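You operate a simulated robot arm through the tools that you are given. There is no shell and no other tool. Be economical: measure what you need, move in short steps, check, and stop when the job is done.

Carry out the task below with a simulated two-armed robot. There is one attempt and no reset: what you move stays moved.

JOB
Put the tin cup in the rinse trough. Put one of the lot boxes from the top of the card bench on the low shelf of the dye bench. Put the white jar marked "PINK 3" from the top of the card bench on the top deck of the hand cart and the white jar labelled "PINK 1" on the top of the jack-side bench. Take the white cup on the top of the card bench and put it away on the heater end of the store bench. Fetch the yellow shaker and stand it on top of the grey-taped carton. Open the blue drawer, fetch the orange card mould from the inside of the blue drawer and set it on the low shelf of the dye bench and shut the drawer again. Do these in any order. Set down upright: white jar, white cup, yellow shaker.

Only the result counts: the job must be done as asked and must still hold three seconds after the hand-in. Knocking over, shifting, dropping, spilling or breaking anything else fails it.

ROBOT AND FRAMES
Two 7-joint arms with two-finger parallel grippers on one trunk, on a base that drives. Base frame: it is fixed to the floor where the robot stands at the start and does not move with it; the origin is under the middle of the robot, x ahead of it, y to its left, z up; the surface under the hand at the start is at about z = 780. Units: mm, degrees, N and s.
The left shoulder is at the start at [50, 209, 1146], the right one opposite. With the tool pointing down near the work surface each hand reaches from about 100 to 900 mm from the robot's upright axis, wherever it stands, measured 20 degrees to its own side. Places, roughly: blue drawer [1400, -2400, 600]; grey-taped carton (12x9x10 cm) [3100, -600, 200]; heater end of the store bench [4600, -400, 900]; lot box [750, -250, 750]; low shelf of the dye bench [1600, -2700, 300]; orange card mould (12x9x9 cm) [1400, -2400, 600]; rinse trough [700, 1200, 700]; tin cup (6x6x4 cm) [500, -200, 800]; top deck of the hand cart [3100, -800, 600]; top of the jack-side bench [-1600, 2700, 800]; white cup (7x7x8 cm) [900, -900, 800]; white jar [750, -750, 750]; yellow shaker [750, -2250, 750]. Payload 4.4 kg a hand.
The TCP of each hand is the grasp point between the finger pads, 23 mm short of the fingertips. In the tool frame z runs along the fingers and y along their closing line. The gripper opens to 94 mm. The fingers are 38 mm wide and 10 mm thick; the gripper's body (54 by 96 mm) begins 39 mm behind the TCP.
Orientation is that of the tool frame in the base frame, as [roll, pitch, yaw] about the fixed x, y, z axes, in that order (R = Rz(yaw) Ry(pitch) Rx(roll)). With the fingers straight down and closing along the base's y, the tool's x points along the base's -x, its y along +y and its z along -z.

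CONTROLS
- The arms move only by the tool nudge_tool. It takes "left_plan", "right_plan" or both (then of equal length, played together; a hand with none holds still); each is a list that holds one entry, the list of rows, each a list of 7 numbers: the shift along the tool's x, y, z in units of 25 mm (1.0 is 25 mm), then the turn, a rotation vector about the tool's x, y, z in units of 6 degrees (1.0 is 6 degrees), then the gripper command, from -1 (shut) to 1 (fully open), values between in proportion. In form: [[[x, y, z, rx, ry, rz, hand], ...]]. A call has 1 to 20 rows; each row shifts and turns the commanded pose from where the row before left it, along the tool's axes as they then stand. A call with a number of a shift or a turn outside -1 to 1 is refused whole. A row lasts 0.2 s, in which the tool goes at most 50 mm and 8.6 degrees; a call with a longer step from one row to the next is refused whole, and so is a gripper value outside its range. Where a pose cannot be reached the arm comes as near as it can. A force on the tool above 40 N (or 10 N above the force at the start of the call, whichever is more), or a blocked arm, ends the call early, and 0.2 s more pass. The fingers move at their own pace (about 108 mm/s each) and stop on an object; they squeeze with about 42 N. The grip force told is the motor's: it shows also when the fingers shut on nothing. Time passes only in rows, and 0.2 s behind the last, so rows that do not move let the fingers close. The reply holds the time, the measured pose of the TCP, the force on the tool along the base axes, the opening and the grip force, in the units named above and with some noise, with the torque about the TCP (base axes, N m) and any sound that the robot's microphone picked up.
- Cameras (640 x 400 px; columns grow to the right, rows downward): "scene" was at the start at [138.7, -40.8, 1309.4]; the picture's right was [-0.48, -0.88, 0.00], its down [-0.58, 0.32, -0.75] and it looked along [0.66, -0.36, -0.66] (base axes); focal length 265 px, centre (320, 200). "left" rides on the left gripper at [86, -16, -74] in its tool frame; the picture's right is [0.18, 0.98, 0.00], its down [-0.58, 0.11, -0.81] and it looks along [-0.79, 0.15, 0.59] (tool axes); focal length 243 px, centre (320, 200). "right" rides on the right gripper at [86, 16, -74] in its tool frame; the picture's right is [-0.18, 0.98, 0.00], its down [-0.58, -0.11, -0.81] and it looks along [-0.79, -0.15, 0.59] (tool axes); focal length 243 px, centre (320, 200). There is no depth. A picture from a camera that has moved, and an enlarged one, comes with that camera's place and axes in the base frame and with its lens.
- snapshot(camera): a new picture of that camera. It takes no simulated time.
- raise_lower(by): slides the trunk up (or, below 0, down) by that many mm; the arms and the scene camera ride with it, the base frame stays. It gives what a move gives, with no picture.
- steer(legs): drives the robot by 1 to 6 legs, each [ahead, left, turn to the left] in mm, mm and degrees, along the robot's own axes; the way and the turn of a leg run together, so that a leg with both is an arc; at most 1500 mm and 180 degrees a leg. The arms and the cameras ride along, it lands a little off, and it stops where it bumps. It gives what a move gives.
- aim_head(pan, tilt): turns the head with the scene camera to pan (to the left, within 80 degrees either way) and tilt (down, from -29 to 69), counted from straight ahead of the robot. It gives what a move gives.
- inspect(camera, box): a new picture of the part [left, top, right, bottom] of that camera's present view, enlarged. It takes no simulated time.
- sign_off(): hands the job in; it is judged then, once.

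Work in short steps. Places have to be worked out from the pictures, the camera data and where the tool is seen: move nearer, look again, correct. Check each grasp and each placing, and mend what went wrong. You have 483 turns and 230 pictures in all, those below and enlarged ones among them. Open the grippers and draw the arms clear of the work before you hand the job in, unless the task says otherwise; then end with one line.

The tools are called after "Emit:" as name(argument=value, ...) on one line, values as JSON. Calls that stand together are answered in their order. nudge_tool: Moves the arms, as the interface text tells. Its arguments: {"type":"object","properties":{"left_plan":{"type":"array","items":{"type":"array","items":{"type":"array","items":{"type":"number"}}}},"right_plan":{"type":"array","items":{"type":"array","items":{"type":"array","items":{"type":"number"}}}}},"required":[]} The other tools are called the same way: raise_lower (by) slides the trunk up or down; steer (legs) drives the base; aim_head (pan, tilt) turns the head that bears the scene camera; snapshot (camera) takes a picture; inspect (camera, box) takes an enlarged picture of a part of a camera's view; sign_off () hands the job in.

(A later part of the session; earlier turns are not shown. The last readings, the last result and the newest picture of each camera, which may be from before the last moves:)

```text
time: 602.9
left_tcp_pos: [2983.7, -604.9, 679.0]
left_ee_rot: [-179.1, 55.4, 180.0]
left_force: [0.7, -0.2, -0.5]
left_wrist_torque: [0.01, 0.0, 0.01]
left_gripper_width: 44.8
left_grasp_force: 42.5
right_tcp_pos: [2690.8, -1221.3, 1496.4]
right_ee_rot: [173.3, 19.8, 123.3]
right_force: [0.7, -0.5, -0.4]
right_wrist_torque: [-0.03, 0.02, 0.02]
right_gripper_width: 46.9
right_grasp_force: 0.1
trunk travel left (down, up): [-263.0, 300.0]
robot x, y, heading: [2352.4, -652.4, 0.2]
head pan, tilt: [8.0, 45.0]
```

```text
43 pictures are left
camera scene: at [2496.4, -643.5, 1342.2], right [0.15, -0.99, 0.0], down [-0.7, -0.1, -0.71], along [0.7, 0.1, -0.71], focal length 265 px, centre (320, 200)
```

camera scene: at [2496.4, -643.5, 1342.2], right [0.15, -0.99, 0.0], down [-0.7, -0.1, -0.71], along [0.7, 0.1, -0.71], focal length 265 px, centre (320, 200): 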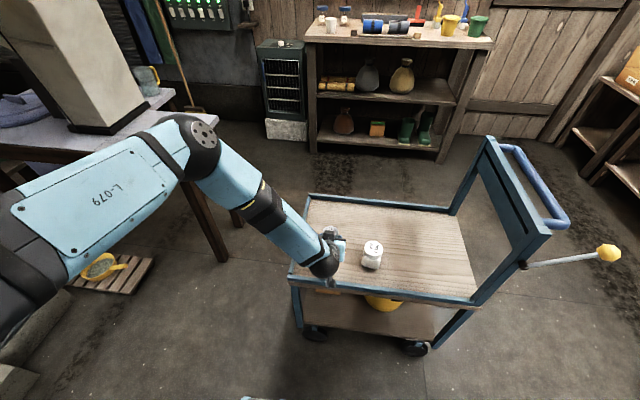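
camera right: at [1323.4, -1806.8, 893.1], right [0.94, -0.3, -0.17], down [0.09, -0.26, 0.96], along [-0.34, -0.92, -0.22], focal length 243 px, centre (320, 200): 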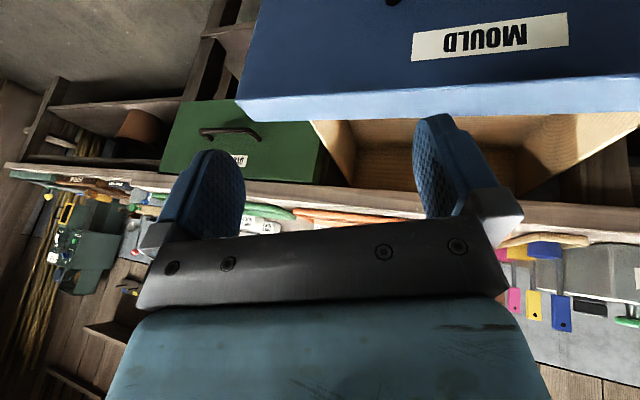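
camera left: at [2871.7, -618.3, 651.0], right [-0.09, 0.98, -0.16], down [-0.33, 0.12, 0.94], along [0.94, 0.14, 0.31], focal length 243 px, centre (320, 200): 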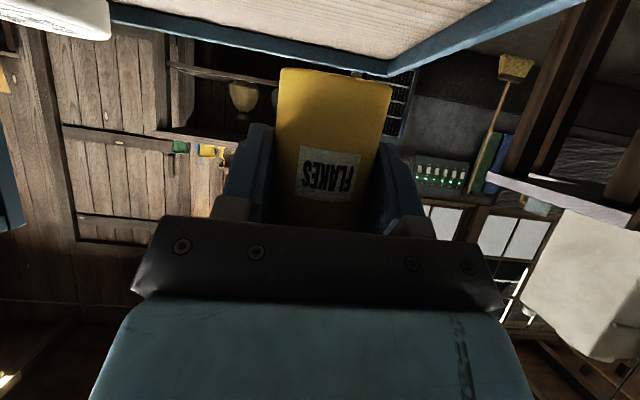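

Over the deck edge with 50 mm to the jar. I lower to contact.

Emit:
nudge_tool(left_plan=[[[0.62, 0, 0.42, 0, 0, 0, -1], [0.62, 0, 0.42, 0, 0, 0, -1], [0.62, 0, 0.42, 0, 0, 0, -1], [0.3, 0, 0.2, 0, 0, 0, -1]]])

Emit:
nudge_tool(left_plan=[[[0.1, 0, 0.07, 0, 0, 0, -1], [0.1, 0, 0.07, 0, 0, 0, -1], [0.1, 0, 0.07, 0, 0, 0, -1], [0.1, 0, 0.07, 0, 0, 0, -1]]])

```text
time: 603.9
left_tcp_pos: [2991.1, -625.2, 627.2]
left_ee_rot: [-179.5, 54.9, 180.0]
left_force: [0.0, 0.0, -1.1]
left_wrist_torque: [-0.02, -0.01, 0.02]
left_gripper_width: 44.9
left_grasp_force: 41.6
left hand out of reach, approached as far as the arm can: row 2, 3, 4
right_tcp_pos: [2689.4, -1219.3, 1496.1]
right_ee_rot: [173.3, 19.8, 123.2]
right_force: [-0.1, -0.7, -0.6]
right_wrist_torque: [0.0, -0.01, 0.0]
right_gripper_width: 46.6
right_grasp_force: 0.1
trunk travel left (down, up): [-263.0, 300.0]
robot x, y, heading: [2347.6, -655.8, 0.5]
head pan, tilt: [8.0, 45.0]
```

```text
time: 604.9
left_tcp_pos: [2992.5, -628.7, 616.4]
left_ee_rot: [-179.6, 55.0, 179.9]
left_force: [-0.6, 0.1, -0.9]
left_wrist_torque: [0.02, 0.0, -0.02]
left_gripper_width: 44.8
left_grasp_force: 42.4
left hand out of reach, approached as far as the arm can: row 3
right_tcp_pos: [2691.3, -1219.1, 1495.3]
right_ee_rot: [173.3, 19.8, 123.2]
right_force: [0.2, -0.4, 0.0]
right_wrist_torque: [-0.05, 0.0, 0.0]
right_gripper_width: 46.8
right_grasp_force: 0.0
trunk travel left (down, up): [-263.0, 300.0]
robot x, y, heading: [2347.3, -654.7, 0.3]
head pan, tilt: [8.0, 45.0]
```

The arm is near its reach; I lower with the trunk instead, gently.

Emit:
raise_lower(by=-12)

Emit:
raise_lower(by=-5)

Emit:
snapshot(camera="left")

```text
time: 605.5
left_tcp_pos: [2993.1, -628.7, 604.3]
left_ee_rot: [-179.5, 55.0, 180.0]
left_force: [0.0, -0.6, -0.2]
left_wrist_torque: [0.03, 0.0, 0.02]
left_gripper_width: 44.9
left_grasp_force: 42.3
right_tcp_pos: [2690.1, -1220.5, 1483.8]
right_ee_rot: [173.3, 19.8, 123.2]
right_force: [-0.5, -0.7, -0.4]
right_wrist_torque: [0.01, -0.01, 0.0]
right_gripper_width: 46.7
right_grasp_force: 0.1
trunk travel left (down, up): [-251.0, 312.0]
robot x, y, heading: [2350.1, -656.7, 0.4]
head pan, tilt: [8.0, 45.0]
```

```text
time: 606.0
left_tcp_pos: [2991.9, -629.0, 599.5]
left_ee_rot: [-179.6, 55.0, 179.9]
left_force: [-0.2, -0.3, -0.4]
left_wrist_torque: [0.01, -0.01, 0.01]
left_gripper_width: 44.8
left_grasp_force: 41.8
right_tcp_pos: [2690.0, -1220.3, 1479.2]
right_ee_rot: [173.3, 19.8, 123.2]
right_force: [0.3, -0.2, -0.2]
right_wrist_torque: [-0.02, 0.04, -0.01]
right_gripper_width: 47.1
right_grasp_force: 0.2
trunk travel left (down, up): [-246.0, 317.0]
robot x, y, heading: [2351.5, -656.4, 0.7]
head pan, tilt: [8.0, 45.0]
```

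```text
42 pictures are left
camera left: at [2880.7, -643.9, 572.1], right [-0.1, 0.98, -0.16], down [-0.33, 0.12, 0.94], along [0.94, 0.14, 0.31], focal length 243 px, centre (320, 200)
```

left: 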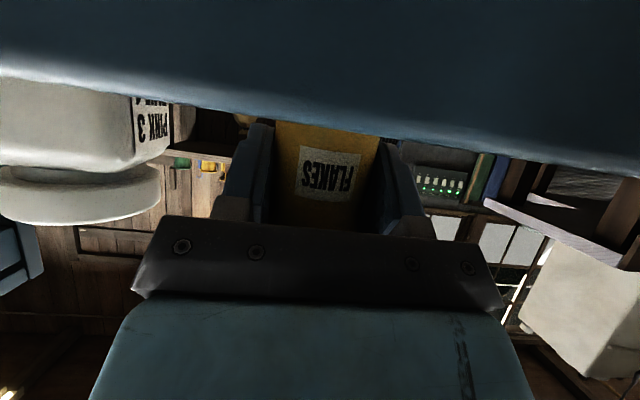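

Still not touching. A few mm more.

Emit:
raise_lower(by=-4)

Emit:
raise_lower(by=-4)

```text
time: 606.6
left_tcp_pos: [2992.5, -628.7, 595.7]
left_ee_rot: [-179.5, 54.9, 180.0]
left_force: [-0.1, -0.6, 2.0]
left_wrist_torque: [-0.02, -0.03, -0.02]
left_gripper_width: 44.7
left_grasp_force: 42.3
right_tcp_pos: [2688.9, -1220.8, 1476.4]
right_ee_rot: [173.4, 19.8, 123.2]
right_force: [-0.6, 0.0, 0.4]
right_wrist_torque: [0.03, -0.01, 0.02]
right_gripper_width: 47.1
right_grasp_force: 0.1
trunk travel left (down, up): [-242.0, 321.0]
robot x, y, heading: [2349.9, -659.0, 0.3]
head pan, tilt: [8.0, 45.0]
```

```text
time: 607.1
left_tcp_pos: [2993.1, -628.9, 595.8]
left_ee_rot: [-179.5, 55.3, 180.0]
left_force: [-5.6, 0.9, 24.9]
left_wrist_torque: [-0.03, -0.13, 0.01]
left_gripper_width: 44.9
left_grasp_force: 41.9
right_tcp_pos: [2686.7, -1220.5, 1472.0]
right_ee_rot: [173.1, 20.0, 123.3]
right_force: [-0.3, 0.0, 0.1]
right_wrist_torque: [0.01, 0.02, -0.03]
right_gripper_width: 47.0
right_grasp_force: 0.1
trunk travel left (down, up): [-238.0, 325.0]
robot x, y, heading: [2350.7, -656.1, 0.4]
head pan, tilt: [8.0, 45.0]
```

The shaker stands on the deck (bottom 45 mm below the TCP). I release, back off along the fingers and tilt the hand to ~75°.

Emit:
nudge_tool(left_plan=[[[0, 0, 0, 0, 0, 0, 0], [0, 0, 0, 0, 0, 0, 0.5], [0, 0, 0, 0, 0, 0, 0.5], [0, 0, -0.6, 0, 0, 0, 0.5], [0, 0, -0.9, 0, 0, 0, 0.5], [0, 0, -0.9, 0, 0, 0, 0.5], [0, 0, -0.9, 0, 0, 0, 0.5], [0, 0, -0.9, 0, 0, 0, 0.5], [0, 0, 0, 0, -0.83, 0, 0.5], [0, 0, 0, 0, -0.83, 0, 0.5], [0, 0, 0, 0, -0.83, 0, 0.5], [0, 0, 0, 0, -0.83, 0, 0.5]]])

Emit:
snapshot(camera="left")

Emit:
inspect(camera="scene", box=[260, 170, 500, 360])

```text
time: 609.7
left_tcp_pos: [2907.4, -701.4, 715.7]
left_ee_rot: [-180.0, 74.3, -179.6]
left_force: [-1.2, -0.4, 0.1]
left_wrist_torque: [0.0, 0.02, -0.03]
left_gripper_width: 70.3
left_grasp_force: 0.2
left hand out of reach, approached as far as the arm can: row 9, 10, 11, 12
right_tcp_pos: [2689.2, -1220.8, 1469.8]
right_ee_rot: [173.2, 19.9, 123.1]
right_force: [0.1, 0.2, -0.1]
right_wrist_torque: [0.01, -0.02, -0.01]
right_gripper_width: 46.8
right_grasp_force: 0.0
trunk travel left (down, up): [-238.0, 325.0]
robot x, y, heading: [2349.9, -652.1, 0.2]
head pan, tilt: [8.0, 45.0]
```

```text
41 pictures are left
camera left: at [2812.1, -718.1, 653.3], right [-0.06, 0.98, -0.18], down [-0.62, 0.1, 0.78], along [0.78, 0.16, 0.6], focal length 243 px, centre (320, 200)
```

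left: 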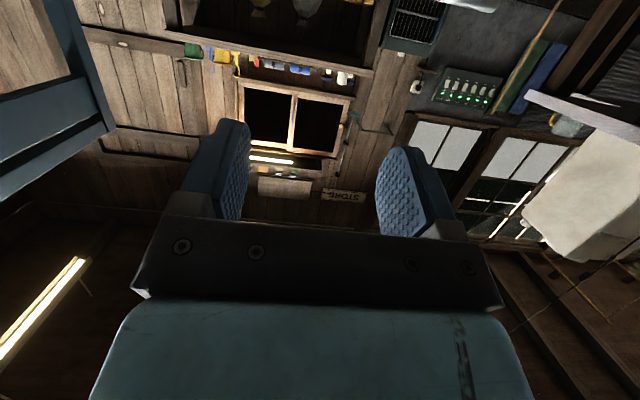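

```text
2.11 times, centred on (380, 265) of scene
camera zoom: at [2496.2, -643.9, 1317.1], right [0.15, -0.99, 0.0], down [-0.7, -0.1, -0.71], along [0.7, 0.1, -0.71], focal length 559 px, centre (194, 63)
```

zoom: 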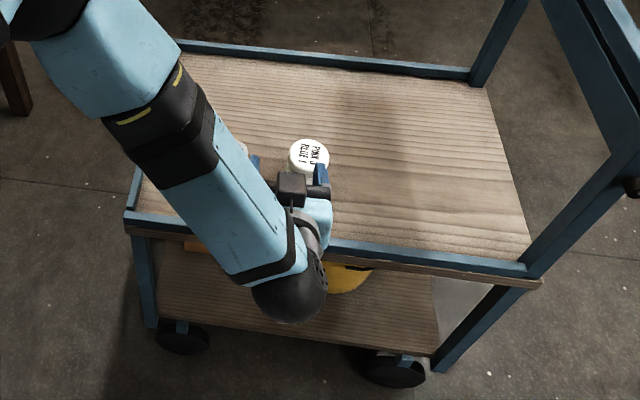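

The short reach made the hand drift. A stretched arm straight ahead of the shoulder suits this better, so I back away and shift right.

Emit:
steer(legs=[[-200, 0, 0], [0, -180, 0]])

Emit:
nudge_tool(left_plan=[[[0, 0.95, 0.3, 0, 0.52, 0, 0.6], [0, 0.95, 0.3, 0, 0.52, 0, 0.6], [0, 0.95, 0.3, 0, 0.52, 0, 0.6], [0, 0.95, 0.3, 0, 0, 0, 0.6], [0, 0.95, 0.3, 0, 0, 0, 0.6], [0, 0.95, 0.3, 0, 0, 0, 0.6], [0, 0.95, 0.3, 0, 0, 0, 0.6], [0, 0.95, 0.3, 0, 0, 0, 0.6], [0, 0.95, 0.3, 0, 0, 0, 0.6], [0, 0.95, 0.3, 0, 0, 0, 0.6]]])

Emit:
snapshot(camera="scene")

```text
time: 613.1
left_tcp_pos: [2708.5, -883.2, 715.2]
left_ee_rot: [-179.9, 74.1, -179.5]
left_force: [0.2, 0.4, -0.2]
left_wrist_torque: [-0.03, 0.02, 0.03]
left_gripper_width: 70.3
left_grasp_force: 0.1
right_tcp_pos: [2491.2, -1402.5, 1470.3]
right_ee_rot: [173.4, 19.7, 123.2]
right_force: [0.4, 0.2, 0.4]
right_wrist_torque: [0.0, -0.03, 0.0]
right_gripper_width: 46.9
right_grasp_force: 0.2
trunk travel left (down, up): [-238.0, 325.0]
robot x, y, heading: [2152.0, -835.7, 0.0]
head pan, tilt: [8.0, 45.0]
```

```text
time: 615.3
left_tcp_pos: [2791.9, -762.0, 764.2]
left_ee_rot: [179.2, 64.2, -179.5]
left_force: [-0.9, -0.3, -0.2]
left_wrist_torque: [0.0, 0.01, -0.02]
left_gripper_width: 75.0
left_grasp_force: 0.1
left hand out of reach, approached as far as the arm can: row 4, 5, 6, 7, 8, 9, 10
right_tcp_pos: [2491.3, -1401.9, 1471.7]
right_ee_rot: [173.3, 19.7, 123.1]
right_force: [0.3, -0.6, 0.0]
right_wrist_torque: [-0.02, -0.01, -0.01]
right_gripper_width: 47.0
right_grasp_force: 0.0
trunk travel left (down, up): [-238.0, 325.0]
robot x, y, heading: [2156.3, -839.8, 0.4]
head pan, tilt: [8.0, 45.0]
```

```text
39 pictures are left
camera scene: at [2298.5, -824.5, 1317.1], right [0.14, -0.99, 0.0], down [-0.7, -0.1, -0.71], along [0.7, 0.1, -0.71], focal length 265 px, centre (320, 200)
```

scene: 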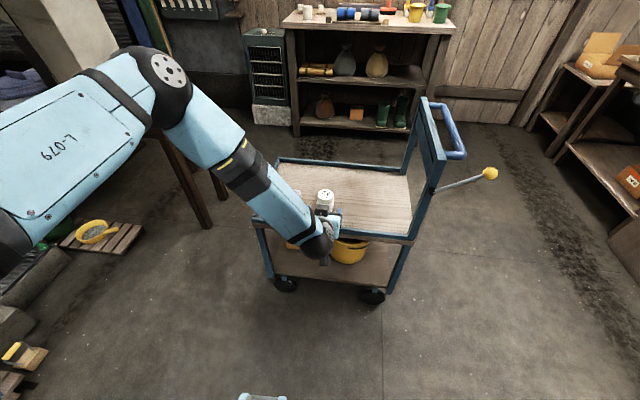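

Lateral reach is limited. I test whether a steep tilt works low down with the trunk at the bottom: back off 150 mm first, then lower and try.

Emit:
steer(legs=[[-180, 60, 15]])

Emit:
raise_lower(by=-232)

Emit:
nudge_tool(left_plan=[[[0.5, -0.6, 0.6, 0, 0, 0, 0.6], [0.5, -0.6, 0.6, 0, 0, 0, 0.6], [0.7, 0, 0.6, 0, -0.3, 0, 0.6], [0.8, 0, 0.5, 0, -0.3, 0, 0.6], [0.9, 0, 0.4, 0, -0.3, 0, 0.6], [0.9, 0, 0.4, 0, 0, 0, 0.6], [0.9, 0, 0.4, 0, 0, 0, 0.6], [0.9, 0, 0.4, 0, 0, 0, 0.6], [0.9, 0, 0.4, 0, 0, 0, 0.6], [0.9, 0, 0.4, 0, 0, 0, 0.6]]])

```text
time: 616.9
left_tcp_pos: [2564.2, -564.0, 764.2]
left_ee_rot: [179.3, 64.2, -164.4]
left_force: [0.3, -0.4, 0.2]
left_wrist_torque: [0.02, -0.02, 0.01]
left_gripper_width: 75.2
left_grasp_force: 0.0
right_tcp_pos: [2441.5, -1258.9, 1471.9]
right_ee_rot: [173.4, 19.8, 138.3]
right_force: [-1.8, 0.4, -0.4]
right_wrist_torque: [-0.01, -0.01, 0.0]
right_gripper_width: 47.0
right_grasp_force: 0.1
trunk travel left (down, up): [-238.0, 325.0]
robot x, y, heading: [1965.5, -797.3, 15.3]
head pan, tilt: [8.0, 45.0]
```

```text
time: 619.3
left_tcp_pos: [2564.0, -564.7, 531.5]
left_ee_rot: [179.1, 64.3, -164.3]
left_force: [-0.4, 0.4, 0.2]
left_wrist_torque: [0.01, 0.0, 0.02]
left_gripper_width: 75.4
left_grasp_force: 0.2
right_tcp_pos: [2440.2, -1260.3, 1238.0]
right_ee_rot: [173.3, 19.8, 138.3]
right_force: [0.3, -0.2, -0.5]
right_wrist_torque: [0.0, 0.01, -0.01]
right_gripper_width: 47.0
right_grasp_force: 0.0
trunk travel left (down, up): [-6.0, 557.0]
robot x, y, heading: [1966.6, -803.9, 15.5]
head pan, tilt: [8.0, 45.0]
```

```text
time: 621.5
left_tcp_pos: [2652.2, -675.8, 388.0]
left_ee_rot: [178.1, 68.7, -164.5]
left_force: [-0.5, -0.2, 0.1]
left_wrist_torque: [0.01, 0.0, 0.02]
left_gripper_width: 75.1
left_grasp_force: 0.0
left hand out of reach, approached as far as the arm can: row 3, 4, 5, 6, 7, 8, 9, 10
right_tcp_pos: [2442.5, -1259.5, 1238.5]
right_ee_rot: [173.3, 19.8, 138.3]
right_force: [0.4, 0.3, 0.4]
right_wrist_torque: [0.01, 0.0, -0.01]
right_gripper_width: 47.0
right_grasp_force: 0.0
trunk travel left (down, up): [-6.0, 557.0]
robot x, y, heading: [1968.4, -801.9, 15.5]
head pan, tilt: [8.0, 45.0]
```

It reaches z 388 at 69° when the hand is right of centre. I continue down while moving more to the right.

Emit:
nudge_tool(left_plan=[[[0.5, -0.6, 0.2, 0, 0, 0, 0.6], [0.6, -0.6, 0.25, 0, 0, 0, 0.6], [0.6, -0.6, 0.25, 0, 0, 0, 0.6], [0.6, -0.6, 0.25, 0, 0, 0, 0.6], [0.6, -0.3, 0.25, 0, 0, 0, 0.6], [0.6, 0, 0.25, 0, 0, 0, 0.6]]])

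Emit:
snapshot(camera="scene")

```text
time: 622.9
left_tcp_pos: [2665.4, -715.7, 363.5]
left_ee_rot: [177.8, 69.2, -164.8]
left_force: [0.4, 0.7, -0.2]
left_wrist_torque: [0.01, 0.02, 0.01]
left_gripper_width: 75.5
left_grasp_force: 0.0
left hand out of reach, approached as far as the arm can: row 1, 2, 3, 4, 5, 6
right_tcp_pos: [2441.2, -1259.3, 1238.8]
right_ee_rot: [173.3, 19.8, 138.2]
right_force: [-0.5, 0.5, -0.2]
right_wrist_torque: [0.02, 0.01, 0.0]
right_gripper_width: 47.0
right_grasp_force: 0.0
trunk travel left (down, up): [-6.0, 557.0]
robot x, y, heading: [1969.2, -805.6, 15.3]
head pan, tilt: [8.0, 45.0]
```

```text
38 pictures are left
camera scene: at [2104.2, -752.1, 1085.1], right [0.4, -0.92, 0.0], down [-0.65, -0.28, -0.71], along [0.65, 0.28, -0.71], focal length 265 px, centre (320, 200)
```

scene: 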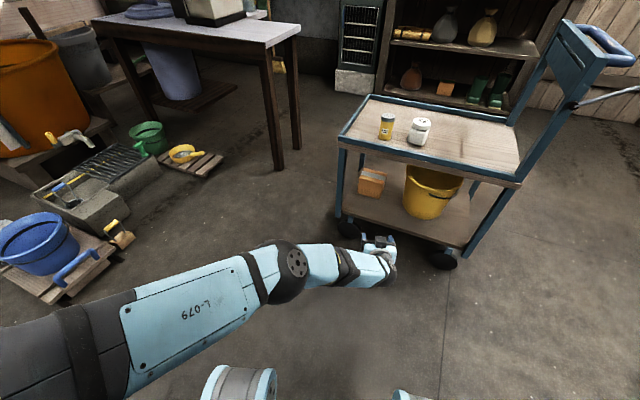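

At 69° I get z 363. I ease the tilt to ~65.5° and try lower still.

Emit:
nudge_tool(left_plan=[[[0, -0.2, 0, 0.1, 0.6, 0, 0.6], [0.6, -0.3, 0.27, 0.1, 0, 0, 0.6], [0.6, -0.3, 0.27, 0, 0, 0, 0.6], [0.5, -0.2, 0.22, 0, 0, 0, 0.6]]])

Emit:
raise_lower(by=-5)

```text
time: 623.9
left_tcp_pos: [2661.1, -712.0, 347.2]
left_ee_rot: [179.0, 66.7, -164.8]
left_force: [0.2, -0.3, -0.3]
left_wrist_torque: [-0.02, 0.0, 0.02]
left_gripper_width: 75.0
left_grasp_force: 0.1
left hand out of reach, approached as far as the arm can: row 2, 3, 4
right_tcp_pos: [2441.0, -1260.0, 1238.9]
right_ee_rot: [173.2, 19.8, 138.3]
right_force: [-0.1, 0.0, 0.2]
right_wrist_torque: [0.02, -0.01, 0.01]
right_gripper_width: 47.1
right_grasp_force: 0.0
trunk travel left (down, up): [-6.0, 557.0]
robot x, y, heading: [1966.6, -800.6, 15.5]
head pan, tilt: [8.0, 45.0]
```

```text
time: 624.4
left_tcp_pos: [2659.8, -712.2, 338.5]
left_ee_rot: [178.7, 66.4, -165.2]
left_force: [-0.2, 0.2, -0.3]
left_wrist_torque: [0.0, -0.02, 0.02]
left_gripper_width: 75.1
left_grasp_force: 0.2
right_tcp_pos: [2440.6, -1259.4, 1234.5]
right_ee_rot: [173.2, 19.8, 138.3]
right_force: [0.7, 0.3, 0.0]
right_wrist_torque: [-0.02, -0.03, 0.01]
right_gripper_width: 46.7
right_grasp_force: 0.1
trunk travel left (down, up): [-1.0, 562.0]
robot x, y, heading: [1968.5, -802.2, 15.3]
head pan, tilt: [8.0, 45.0]
```

This works: z 338 at 66° with the trunk at the bottom. I ease it to ~64° and see how low it goes; then I'll use only trunk and base moves.

Emit:
nudge_tool(left_plan=[[[0, 0, 0, 0.1, 0.4, 0, 0.6], [0.35, -0.1, 0.17, 0.1, 0, 0, 0.6], [0.35, -0.1, 0.17, 0, 0, 0, 0.6]]])

```text
time: 625.2
left_tcp_pos: [2663.6, -708.9, 334.2]
left_ee_rot: [180.0, 64.5, -164.8]
left_force: [0.2, 0.2, 0.2]
left_wrist_torque: [-0.03, -0.02, -0.02]
left_gripper_width: 75.2
left_grasp_force: 0.1
left hand out of reach, approached as far as the arm can: row 3
right_tcp_pos: [2441.2, -1259.9, 1234.4]
right_ee_rot: [173.3, 19.9, 138.3]
right_force: [0.1, 0.3, -0.1]
right_wrist_torque: [0.01, -0.01, 0.03]
right_gripper_width: 46.8
right_grasp_force: 0.1
trunk travel left (down, up): [-1.0, 562.0]
robot x, y, heading: [1968.3, -800.7, 15.2]
head pan, tilt: [8.0, 45.0]
```

z 334 at 64.5°: enough for a grip 65 mm above the shaker's base. I raise the trunk 282 mm to grip level and drive toward the shaker.

Emit:
raise_lower(by=282)

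Emit:
steer(legs=[[220, -6, 0]])

Emit:
snapshot(camera="left")

```text
time: 628.1
left_tcp_pos: [2655.8, -707.1, 606.8]
left_ee_rot: [179.6, 63.7, -165.1]
left_force: [0.7, 0.9, 0.6]
left_wrist_torque: [-0.01, 0.02, -0.01]
left_gripper_width: 75.3
left_grasp_force: 0.1
right_tcp_pos: [2441.2, -1258.4, 1516.3]
right_ee_rot: [173.3, 19.9, 138.2]
right_force: [0.2, 0.1, -1.2]
right_wrist_torque: [-0.02, -0.02, 0.02]
right_gripper_width: 47.0
right_grasp_force: 0.1
trunk travel left (down, up): [-283.0, 280.0]
robot x, y, heading: [1971.7, -800.7, 15.6]
head pan, tilt: [8.0, 45.0]
```

```text
time: 629.8
left_tcp_pos: [2866.4, -657.3, 606.7]
left_ee_rot: [179.5, 63.9, -165.3]
left_force: [0.4, 0.7, 0.2]
left_wrist_torque: [-0.01, -0.01, -0.03]
left_gripper_width: 75.3
left_grasp_force: 0.1
right_tcp_pos: [2651.4, -1208.3, 1517.4]
right_ee_rot: [173.4, 19.8, 138.3]
right_force: [0.0, -0.4, -0.2]
right_wrist_torque: [-0.01, -0.01, 0.01]
right_gripper_width: 47.2
right_grasp_force: 0.1
trunk travel left (down, up): [-283.0, 280.0]
robot x, y, heading: [2177.0, -749.9, 15.3]
head pan, tilt: [8.0, 45.0]
```

```text
37 pictures are left
camera left: at [2769.4, -698.3, 562.4], right [-0.34, 0.93, -0.16], down [-0.48, -0.02, 0.88], along [0.81, 0.37, 0.45], focal length 243 px, centre (320, 200)
```

left: 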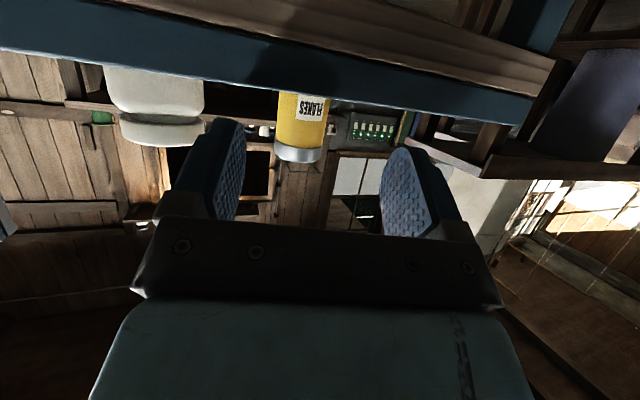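

Lined up: shaker at about (2993, -627), grip height 56 mm above its base. I drive the remaining 128 mm.

Emit:
steer(legs=[[126, -4, 0]])

Emit:
snapshot(camera="left")

```text
time: 631.2
left_tcp_pos: [2989.2, -620.3, 603.5]
left_ee_rot: [178.7, 63.5, -165.8]
left_force: [-2.6, 0.2, -0.8]
left_wrist_torque: [0.01, -0.02, -0.08]
left_gripper_width: 75.2
left_grasp_force: 0.2
right_tcp_pos: [2776.5, -1178.0, 1515.8]
right_ee_rot: [173.3, 19.8, 138.3]
right_force: [0.1, -0.4, 0.3]
right_wrist_torque: [-0.01, -0.06, 0.0]
right_gripper_width: 46.8
right_grasp_force: 0.0
trunk travel left (down, up): [-283.0, 280.0]
robot x, y, heading: [2303.4, -721.1, 15.7]
head pan, tilt: [8.0, 45.0]
stopped in leg 1: the robot was blocked; the commanded pose is now the measured one
```

```text
36 pictures are left
camera left: at [2890.8, -662.6, 560.0], right [-0.34, 0.93, -0.16], down [-0.47, -0.02, 0.88], along [0.81, 0.37, 0.45], focal length 243 px, centre (320, 200)
```

left: 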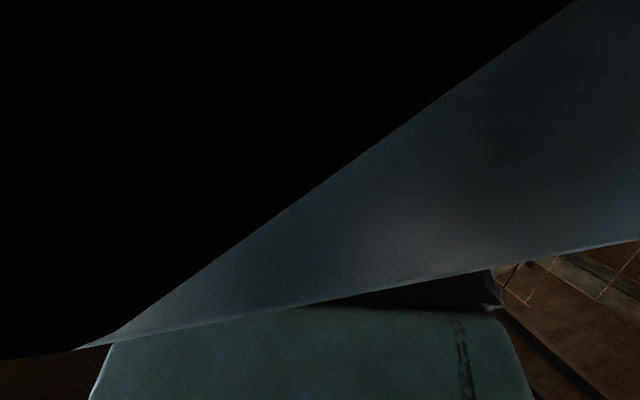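

The wrist camera touched the cart's rim. I back off 8 mm — the shaker is still within the fingers — and look from the head.

Emit:
steer(legs=[[-9, -3, 0]])

Emit:
inspect(camera="scene", box=[220, 150, 460, 330])

```text
time: 631.9
left_tcp_pos: [2980.9, -625.7, 603.4]
left_ee_rot: [178.7, 63.4, -165.7]
left_force: [0.1, 0.3, -0.9]
left_wrist_torque: [-0.01, -0.02, -0.01]
left_gripper_width: 75.0
left_grasp_force: 0.1
right_tcp_pos: [2771.0, -1182.0, 1516.2]
right_ee_rot: [173.2, 19.7, 138.3]
right_force: [-0.3, -0.5, -0.3]
right_wrist_torque: [-0.01, 0.01, 0.02]
right_gripper_width: 46.9
right_grasp_force: 0.0
trunk travel left (down, up): [-283.0, 280.0]
robot x, y, heading: [2294.9, -726.4, 15.5]
head pan, tilt: [8.0, 45.0]
```

```text
2.22 times, centred on (340, 240) of scene
camera zoom: at [2431.7, -675.0, 1362.0], right [0.4, -0.92, 0.0], down [-0.65, -0.28, -0.71], along [0.65, 0.28, -0.71], focal length 590 px, centre (276, 111)
```

zoom: 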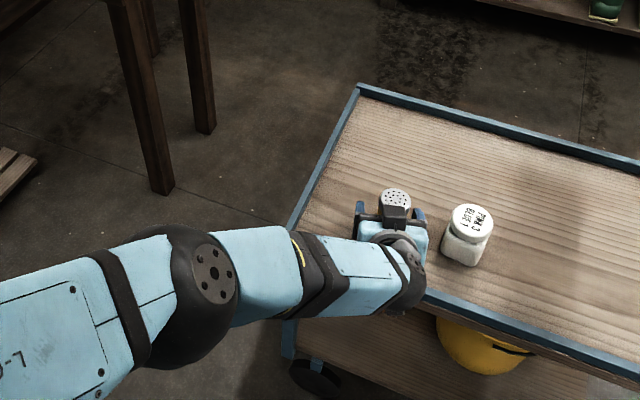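

The shaker is upright between the fingers. I close, then lift 25 mm with the trunk.

Emit:
nudge_tool(left_plan=[[[0, 0, 0, 0, 0, 0, 0.1], [0, 0, 0, 0, 0, 0, -1], [0, 0, 0, 0, 0, 0, -1], [0, 0, 0, 0, 0, 0, -1]]])

Emit:
raise_lower(by=40)

Emit:
inspect(camera="scene", box=[240, 150, 420, 290])

```text
time: 632.9
left_tcp_pos: [2981.7, -624.6, 604.1]
left_ee_rot: [178.8, 63.4, -165.7]
left_force: [1.1, 0.4, 0.5]
left_wrist_torque: [0.02, -0.04, -0.03]
left_gripper_width: 46.8
left_grasp_force: 42.6
right_tcp_pos: [2768.9, -1183.2, 1515.2]
right_ee_rot: [173.3, 19.8, 138.3]
right_force: [0.3, -0.2, -1.6]
right_wrist_torque: [0.01, -0.02, -0.02]
right_gripper_width: 47.1
right_grasp_force: 0.1
trunk travel left (down, up): [-283.0, 280.0]
robot x, y, heading: [2293.4, -724.8, 15.4]
head pan, tilt: [8.0, 45.0]
```

```text
time: 633.7
left_tcp_pos: [2981.7, -624.5, 643.4]
left_ee_rot: [178.8, 63.3, -165.7]
left_force: [0.1, -0.8, -1.3]
left_wrist_torque: [-0.01, 0.0, 0.0]
left_gripper_width: 46.3
left_grasp_force: 42.4
right_tcp_pos: [2769.6, -1182.9, 1555.0]
right_ee_rot: [173.3, 19.7, 138.4]
right_force: [0.1, -0.8, -0.6]
right_wrist_torque: [-0.01, 0.02, 0.04]
right_gripper_width: 47.2
right_grasp_force: 0.0
trunk travel left (down, up): [-323.0, 240.0]
robot x, y, heading: [2294.0, -725.4, 15.4]
head pan, tilt: [8.0, 45.0]
```

```text
2.86 times, centred on (330, 220) of scene
camera zoom: at [2431.6, -675.3, 1402.0], right [0.4, -0.92, 0.0], down [-0.65, -0.28, -0.71], along [0.65, 0.28, -0.71], focal length 758 px, centre (291, 143)
```

zoom: 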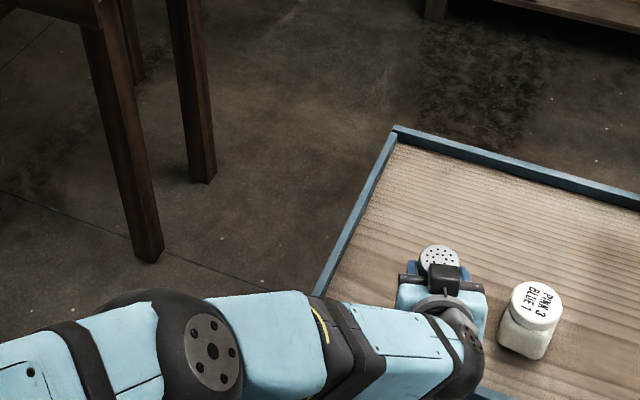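

Held upright. From the parallax of the rim I refine: carton top z ≈ 290, x 3045–3133, y ≈ -599. I back off 250 mm and lower the trunk.

Emit:
steer(legs=[[-250, 0, 0]])

Emit:
raise_lower(by=-272)

Emit:
aim_head(pan=0, tilt=30)

Emit:
inspect(camera="scene", box=[200, 130, 480, 350])

Emit:
snapshot(camera="left")

```text
time: 635.6
left_tcp_pos: [2742.9, -692.8, 644.0]
left_ee_rot: [178.9, 63.4, -165.8]
left_force: [1.0, 0.5, 0.0]
left_wrist_torque: [0.0, 0.04, -0.03]
left_gripper_width: 46.1
left_grasp_force: 42.1
right_tcp_pos: [2528.2, -1250.3, 1556.0]
right_ee_rot: [173.3, 19.7, 138.2]
right_force: [-1.1, -0.1, -0.2]
right_wrist_torque: [0.0, -0.03, 0.01]
right_gripper_width: 47.1
right_grasp_force: 0.1
trunk travel left (down, up): [-323.0, 240.0]
robot x, y, heading: [2053.6, -791.6, 15.6]
head pan, tilt: [8.0, 45.0]
```

```text
time: 638.3
left_tcp_pos: [2742.5, -692.6, 371.1]
left_ee_rot: [178.7, 63.3, -165.9]
left_force: [0.2, 0.8, -0.9]
left_wrist_torque: [0.03, 0.02, 0.03]
left_gripper_width: 46.3
left_grasp_force: 42.0
right_tcp_pos: [2528.8, -1250.2, 1283.7]
right_ee_rot: [173.3, 19.8, 138.4]
right_force: [0.2, -0.2, 0.2]
right_wrist_torque: [-0.01, 0.02, 0.02]
right_gripper_width: 46.9
right_grasp_force: 0.0
trunk travel left (down, up): [-51.0, 512.0]
robot x, y, heading: [2052.9, -794.5, 15.3]
head pan, tilt: [8.0, 45.0]
```

```text
time: 639.1
left_tcp_pos: [2742.9, -692.8, 371.9]
left_ee_rot: [178.7, 63.5, -165.7]
left_force: [0.1, 0.7, -1.3]
left_wrist_torque: [0.02, 0.03, -0.01]
left_gripper_width: 46.4
left_grasp_force: 42.2
right_tcp_pos: [2527.8, -1249.0, 1284.5]
right_ee_rot: [173.4, 19.8, 138.3]
right_force: [0.0, 0.6, -1.0]
right_wrist_torque: [-0.01, 0.0, -0.04]
right_gripper_width: 47.2
right_grasp_force: 0.2
trunk travel left (down, up): [-51.0, 512.0]
robot x, y, heading: [2056.4, -792.8, 15.4]
head pan, tilt: [0.0, 30.0]
```

```text
1.82 times, centred on (340, 240) of scene
camera zoom: at [2204.2, -749.9, 1152.7], right [0.27, -0.96, 0.0], down [-0.48, -0.13, -0.87], along [0.83, 0.23, -0.5], focal length 482 px, centre (284, 127)
```

zoom: 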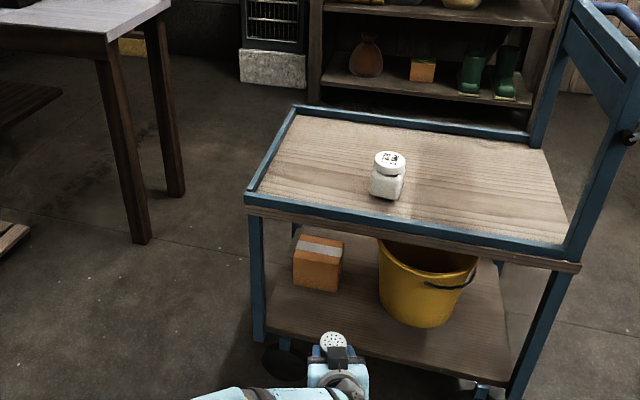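

```text
32 pictures are left
camera left: at [2644.1, -735.0, 328.2], right [-0.34, 0.93, -0.16], down [-0.47, -0.02, 0.88], along [0.81, 0.37, 0.45], focal length 243 px, centre (320, 200)
```

left: 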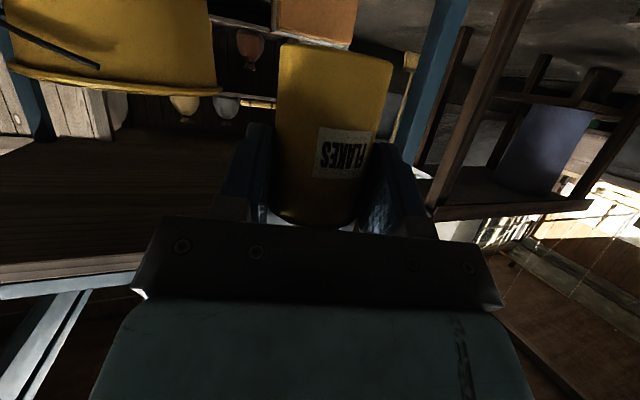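

Carton centre now reads about (3076, -597), top z ≈ 285. The shaker needs to go straight ahead 338 mm. I lower 12 mm and drive in 230 mm first.

Emit:
raise_lower(by=-12)

Emit:
steer(legs=[[230, 2, 0]])

Emit:
inspect(camera="scene", box=[200, 150, 440, 370])

Emit:
snapshot(camera="left")

```text
time: 639.7
left_tcp_pos: [2743.5, -693.4, 359.1]
left_ee_rot: [178.7, 63.4, -165.8]
left_force: [0.5, 0.1, -0.4]
left_wrist_torque: [-0.03, 0.0, -0.01]
left_gripper_width: 46.1
left_grasp_force: 42.2
right_tcp_pos: [2528.2, -1249.8, 1272.2]
right_ee_rot: [173.2, 19.8, 138.4]
right_force: [0.2, 0.3, -0.1]
right_wrist_torque: [0.0, -0.01, 0.03]
right_gripper_width: 47.2
right_grasp_force: 0.1
trunk travel left (down, up): [-39.0, 524.0]
robot x, y, heading: [2052.3, -788.2, 15.6]
head pan, tilt: [0.0, 30.0]
```

```text
time: 641.4
left_tcp_pos: [2962.1, -631.7, 358.7]
left_ee_rot: [178.8, 63.4, -165.9]
left_force: [0.6, 0.2, -0.6]
left_wrist_torque: [0.0, -0.01, 0.01]
left_gripper_width: 46.4
left_grasp_force: 41.9
right_tcp_pos: [2746.3, -1187.4, 1271.4]
right_ee_rot: [173.2, 19.8, 138.2]
right_force: [-0.1, -0.9, 0.3]
right_wrist_torque: [-0.04, 0.02, 0.03]
right_gripper_width: 47.1
right_grasp_force: 0.0
trunk travel left (down, up): [-39.0, 524.0]
robot x, y, heading: [2268.7, -728.7, 15.3]
head pan, tilt: [0.0, 30.0]
```

```text
1.82 times, centred on (320, 260) of scene
camera zoom: at [2423.2, -688.1, 1140.6], right [0.26, -0.96, 0.0], down [-0.48, -0.13, -0.87], along [0.84, 0.23, -0.5], focal length 482 px, centre (320, 91)
```

zoom: 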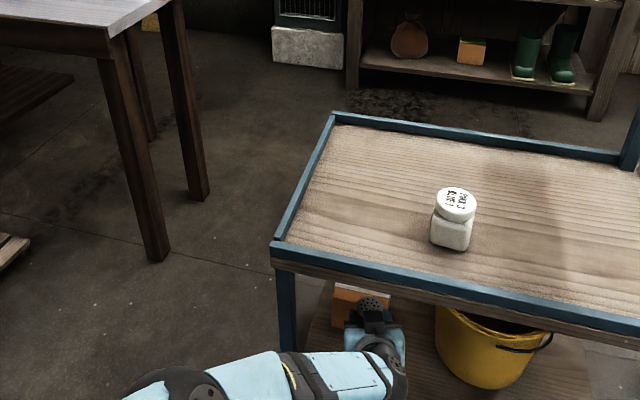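

```text
30 pictures are left
camera left: at [2862.6, -673.8, 315.9], right [-0.34, 0.93, -0.16], down [-0.47, -0.02, 0.88], along [0.82, 0.37, 0.45], focal length 243 px, centre (320, 200)
```

left: 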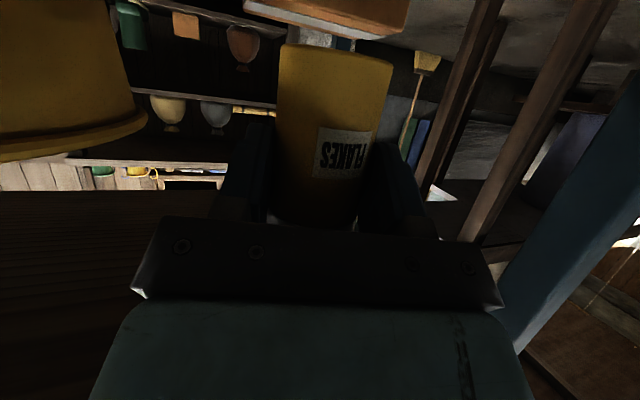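

On course. I drive the remaining 110 mm.

Emit:
steer(legs=[[110, -3, 0]])

Emit:
snapshot(camera="left")

Emit:
inspect(camera="scene", box=[200, 150, 440, 370])

```text
time: 642.7
left_tcp_pos: [3065.4, -606.2, 354.1]
left_ee_rot: [178.7, 62.9, -166.2]
left_force: [-0.1, -0.3, -0.2]
left_wrist_torque: [-0.03, -0.02, 0.0]
left_gripper_width: 46.2
left_grasp_force: 42.2
right_tcp_pos: [2853.0, -1162.5, 1271.0]
right_ee_rot: [173.3, 19.7, 138.2]
right_force: [0.2, 0.2, 0.4]
right_wrist_torque: [0.0, -0.02, -0.01]
right_gripper_width: 47.0
right_grasp_force: 0.1
trunk travel left (down, up): [-39.0, 524.0]
robot x, y, heading: [2381.5, -707.0, 15.4]
head pan, tilt: [0.0, 30.0]
stopped in leg 1: the robot was blocked; the commanded pose is now the measured one
```

```text
29 pictures are left
camera left: at [2965.6, -647.7, 312.9], right [-0.34, 0.93, -0.15], down [-0.46, -0.02, 0.89], along [0.82, 0.37, 0.44], focal length 243 px, centre (320, 200)
```

left: 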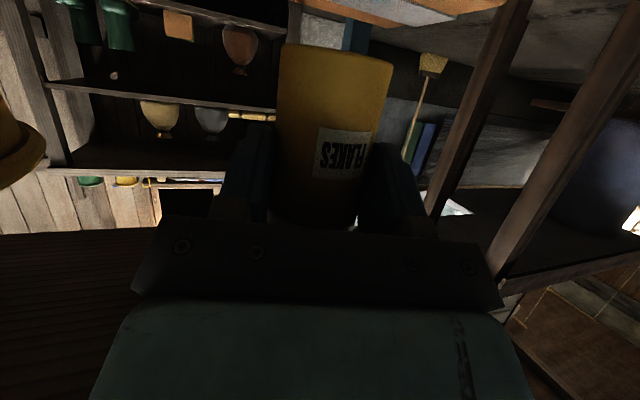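

```text
1.82 times, centred on (320, 260) of scene
camera zoom: at [2529.8, -662.1, 1140.8], right [0.26, -0.96, 0.0], down [-0.48, -0.13, -0.87], along [0.84, 0.23, -0.5], focal length 482 px, centre (320, 91)
```

zoom: 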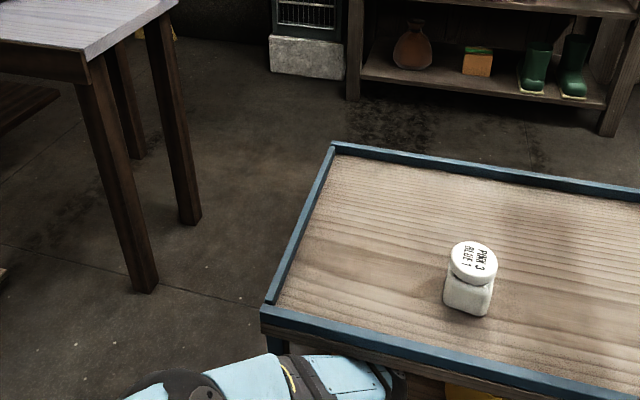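

The forearm met the deck's front edge gently; the cart and jar did not move. The shaker centre is at about (3076, -603), well within the carton top (x 3040–3125). I lower with the trunk in small steps.

Emit:
raise_lower(by=-8)

Emit:
raise_lower(by=-5)

Emit:
snapshot(camera="left")

```text
time: 643.3
left_tcp_pos: [3063.7, -606.0, 348.9]
left_ee_rot: [178.6, 63.0, -166.1]
left_force: [-0.6, -0.4, -0.3]
left_wrist_torque: [0.03, -0.03, -0.01]
left_gripper_width: 46.3
left_grasp_force: 42.6
right_tcp_pos: [2853.0, -1162.0, 1264.3]
right_ee_rot: [173.3, 19.8, 138.2]
right_force: [0.3, 0.0, 0.2]
right_wrist_torque: [0.03, -0.01, 0.0]
right_gripper_width: 47.3
right_grasp_force: 0.1
trunk travel left (down, up): [-31.0, 532.0]
robot x, y, heading: [2382.5, -704.3, 15.1]
head pan, tilt: [0.0, 30.0]
```

```text
time: 643.8
left_tcp_pos: [3064.7, -606.9, 342.8]
left_ee_rot: [178.7, 63.0, -166.1]
left_force: [-1.0, 0.1, 0.1]
left_wrist_torque: [0.0, 0.02, 0.01]
left_gripper_width: 46.3
left_grasp_force: 42.5
right_tcp_pos: [2852.6, -1161.7, 1258.2]
right_ee_rot: [173.4, 19.7, 138.2]
right_force: [-0.6, -0.5, -0.3]
right_wrist_torque: [0.0, 0.0, 0.01]
right_gripper_width: 47.1
right_grasp_force: 0.0
trunk travel left (down, up): [-26.0, 537.0]
robot x, y, heading: [2380.2, -698.9, 15.7]
head pan, tilt: [0.0, 30.0]
```

```text
27 pictures are left
camera left: at [2965.6, -647.9, 300.0], right [-0.34, 0.93, -0.15], down [-0.47, -0.02, 0.89], along [0.82, 0.37, 0.44], focal length 243 px, centre (320, 200)
```

left: 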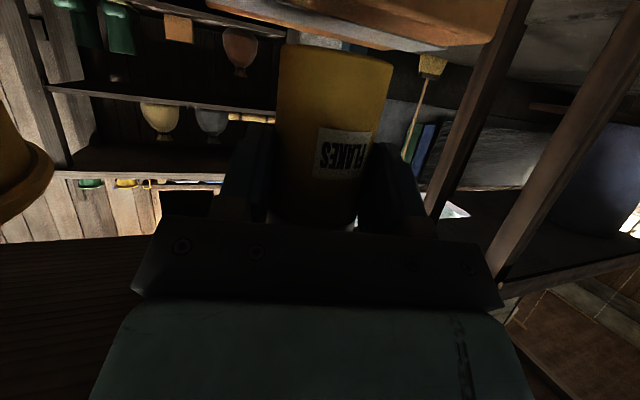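

The views put the carton's top at y about -557…-657, so the shaker at -603 is central. I lower in 3 mm steps to contact.

Emit:
raise_lower(by=-4)

Emit:
raise_lower(by=-4)

Emit:
raise_lower(by=-4)

```text
time: 644.4
left_tcp_pos: [3064.5, -605.0, 339.6]
left_ee_rot: [178.7, 62.9, -166.1]
left_force: [-0.5, -0.4, -1.8]
left_wrist_torque: [-0.03, -0.01, 0.01]
left_gripper_width: 46.2
left_grasp_force: 42.5
right_tcp_pos: [2852.6, -1162.8, 1254.3]
right_ee_rot: [173.3, 19.7, 138.2]
right_force: [0.2, 0.4, 0.3]
right_wrist_torque: [-0.01, -0.01, 0.02]
right_gripper_width: 47.1
right_grasp_force: 0.0
trunk travel left (down, up): [-22.0, 541.0]
robot x, y, heading: [2380.4, -701.4, 15.3]
head pan, tilt: [0.0, 30.0]
```

```text
time: 644.9
left_tcp_pos: [3064.5, -605.8, 334.5]
left_ee_rot: [178.7, 63.0, -166.1]
left_force: [0.5, -0.1, -0.8]
left_wrist_torque: [-0.03, -0.01, 0.0]
left_gripper_width: 46.4
left_grasp_force: 42.4
right_tcp_pos: [2854.2, -1162.2, 1250.3]
right_ee_rot: [173.3, 19.7, 138.3]
right_force: [-0.2, -0.1, -0.6]
right_wrist_torque: [0.0, -0.02, -0.01]
right_gripper_width: 46.9
right_grasp_force: 0.0
trunk travel left (down, up): [-18.0, 545.0]
robot x, y, heading: [2378.0, -703.2, 15.4]
head pan, tilt: [0.0, 30.0]
```

```text
time: 645.4
left_tcp_pos: [3065.3, -606.6, 329.8]
left_ee_rot: [178.7, 63.0, -166.2]
left_force: [0.6, -0.3, -0.7]
left_wrist_torque: [0.01, 0.01, 0.02]
left_gripper_width: 46.2
left_grasp_force: 42.0
right_tcp_pos: [2853.1, -1162.2, 1246.3]
right_ee_rot: [173.3, 19.7, 138.2]
right_force: [-0.4, -1.3, 0.1]
right_wrist_torque: [-0.03, 0.0, -0.01]
right_gripper_width: 46.9
right_grasp_force: 0.1
trunk travel left (down, up): [-14.0, 549.0]
robot x, y, heading: [2385.2, -705.8, 15.2]
head pan, tilt: [0.0, 30.0]
```

No contact yet at z 330. I look again before continuing.

Emit:
snapshot(camera="left")

```text
26 pictures are left
camera left: at [2965.6, -648.0, 288.0], right [-0.34, 0.93, -0.15], down [-0.46, -0.02, 0.89], along [0.82, 0.37, 0.44], focal length 243 px, centre (320, 200)
```

left: 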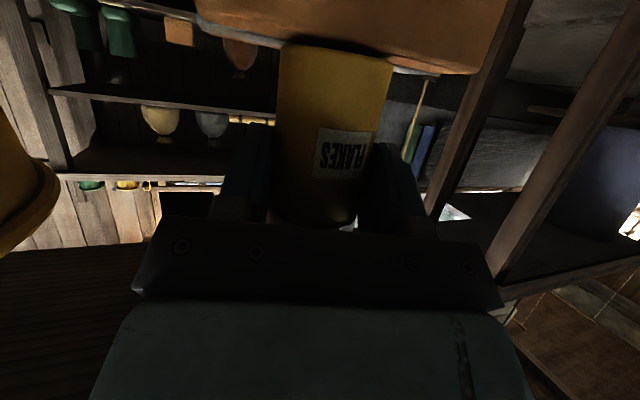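

The carton's top is at z ≈ 278, y -652…-562, so contact is imminent and the shaker is well centred. Continuing down.

Emit:
raise_lower(by=-3)

Emit:
raise_lower(by=-3)

Emit:
raise_lower(by=-3)

```text
time: 646.0
left_tcp_pos: [3063.7, -605.2, 328.4]
left_ee_rot: [178.7, 63.1, -166.3]
left_force: [-0.6, 0.4, 2.4]
left_wrist_torque: [0.03, 0.03, 0.0]
left_gripper_width: 46.3
left_grasp_force: 42.2
right_tcp_pos: [2853.5, -1162.1, 1244.3]
right_ee_rot: [173.2, 19.8, 138.2]
right_force: [-0.3, -0.6, 0.5]
right_wrist_torque: [-0.01, 0.01, -0.01]
right_gripper_width: 46.8
right_grasp_force: 0.1
trunk travel left (down, up): [-11.0, 552.0]
robot x, y, heading: [2380.3, -702.5, 15.4]
head pan, tilt: [0.0, 30.0]
```

```text
time: 646.5
left_tcp_pos: [3065.5, -606.4, 327.7]
left_ee_rot: [178.7, 63.3, -166.2]
left_force: [-6.4, 1.5, 22.2]
left_wrist_torque: [0.04, 0.21, 0.0]
left_gripper_width: 46.3
left_grasp_force: 42.4
right_tcp_pos: [2851.5, -1162.8, 1241.9]
right_ee_rot: [173.2, 19.8, 138.2]
right_force: [-0.1, -0.1, -0.6]
right_wrist_torque: [-0.01, -0.01, -0.02]
right_gripper_width: 47.0
right_grasp_force: 0.1
trunk travel left (down, up): [-8.0, 555.0]
robot x, y, heading: [2379.6, -700.1, 15.1]
head pan, tilt: [0.0, 30.0]
```

```text
time: 647.0
left_tcp_pos: [3065.9, -606.0, 324.8]
left_ee_rot: [178.7, 63.3, -166.1]
left_force: [2.2, 1.6, 22.5]
left_wrist_torque: [0.12, -0.28, 0.06]
left_gripper_width: 44.7
left_grasp_force: 42.3
right_tcp_pos: [2852.1, -1163.1, 1238.9]
right_ee_rot: [173.2, 19.9, 138.1]
right_force: [0.4, 0.1, -1.3]
right_wrist_torque: [0.02, 0.01, 0.0]
right_gripper_width: 47.2
right_grasp_force: 0.1
trunk travel left (down, up): [-5.0, 558.0]
robot x, y, heading: [2382.8, -707.5, 15.2]
head pan, tilt: [0.0, 30.0]
```

Contact made. I open the fingers slowly, then look.

Emit:
nudge_tool(left_plan=[[[0, 0, 0, 0, 0, 0, 0.05], [0, 0, 0, 0, 0, 0, 0.3], [0, 0, 0, 0, 0, 0, 0.6], [0, 0, 0, 0, 0, 0, 0.6]]])

Emit:
snapshot(camera="left")

```text
time: 648.0
left_tcp_pos: [3065.6, -606.1, 321.1]
left_ee_rot: [178.7, 63.0, -166.1]
left_force: [-1.2, -0.6, -0.2]
left_wrist_torque: [0.0, 0.0, 0.03]
left_gripper_width: 75.1
left_grasp_force: 0.1
right_tcp_pos: [2853.5, -1162.5, 1238.5]
right_ee_rot: [173.3, 19.7, 138.2]
right_force: [0.6, -0.6, 0.0]
right_wrist_torque: [0.02, -0.02, 0.03]
right_gripper_width: 46.9
right_grasp_force: 0.0
trunk travel left (down, up): [-5.0, 558.0]
robot x, y, heading: [2380.0, -701.0, 15.3]
head pan, tilt: [0.0, 30.0]
```

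```text
25 pictures are left
camera left: at [2965.5, -647.9, 278.8], right [-0.34, 0.93, -0.15], down [-0.46, -0.02, 0.89], along [0.82, 0.37, 0.44], focal length 243 px, centre (320, 200)
```

left: 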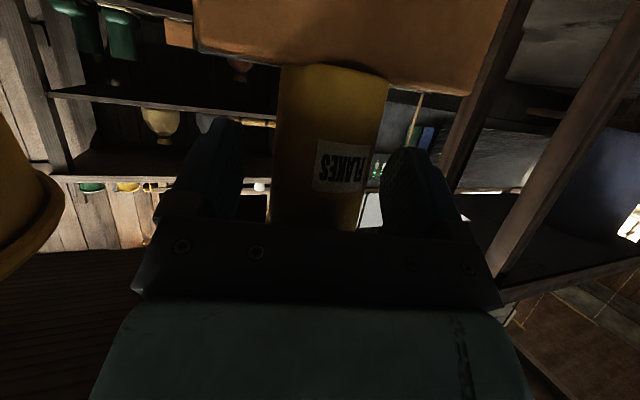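

The shaker stands upright on the carton, fingers clear on both sides. I back straight out.

Emit:
steer(legs=[[-130, 0, 0], [-220, 0, 0]])

Emit:
inspect(camera="scene", box=[220, 130, 460, 340])

```text
time: 650.6
left_tcp_pos: [2725.5, -698.5, 320.5]
left_ee_rot: [178.8, 62.9, -166.1]
left_force: [0.4, 0.4, 0.6]
left_wrist_torque: [-0.02, 0.02, 0.01]
left_gripper_width: 75.1
left_grasp_force: 0.2
right_tcp_pos: [2515.4, -1255.0, 1237.9]
right_ee_rot: [173.3, 19.7, 138.0]
right_force: [-0.7, -0.1, -1.1]
right_wrist_torque: [0.01, 0.01, 0.03]
right_gripper_width: 47.2
right_grasp_force: 0.0
trunk travel left (down, up): [-5.0, 558.0]
robot x, y, heading: [2041.1, -794.4, 15.4]
head pan, tilt: [0.0, 30.0]
```

```text
1.90 times, centred on (340, 235) of scene
camera zoom: at [2192.1, -754.4, 1106.8], right [0.26, -0.96, 0.0], down [-0.48, -0.13, -0.87], along [0.84, 0.23, -0.5], focal length 505 px, centre (282, 133)
```

zoom: 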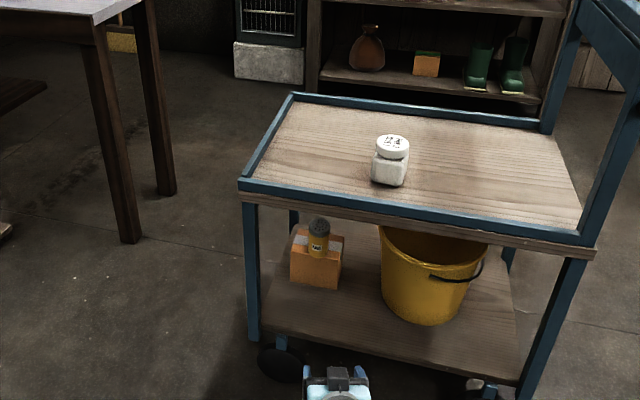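

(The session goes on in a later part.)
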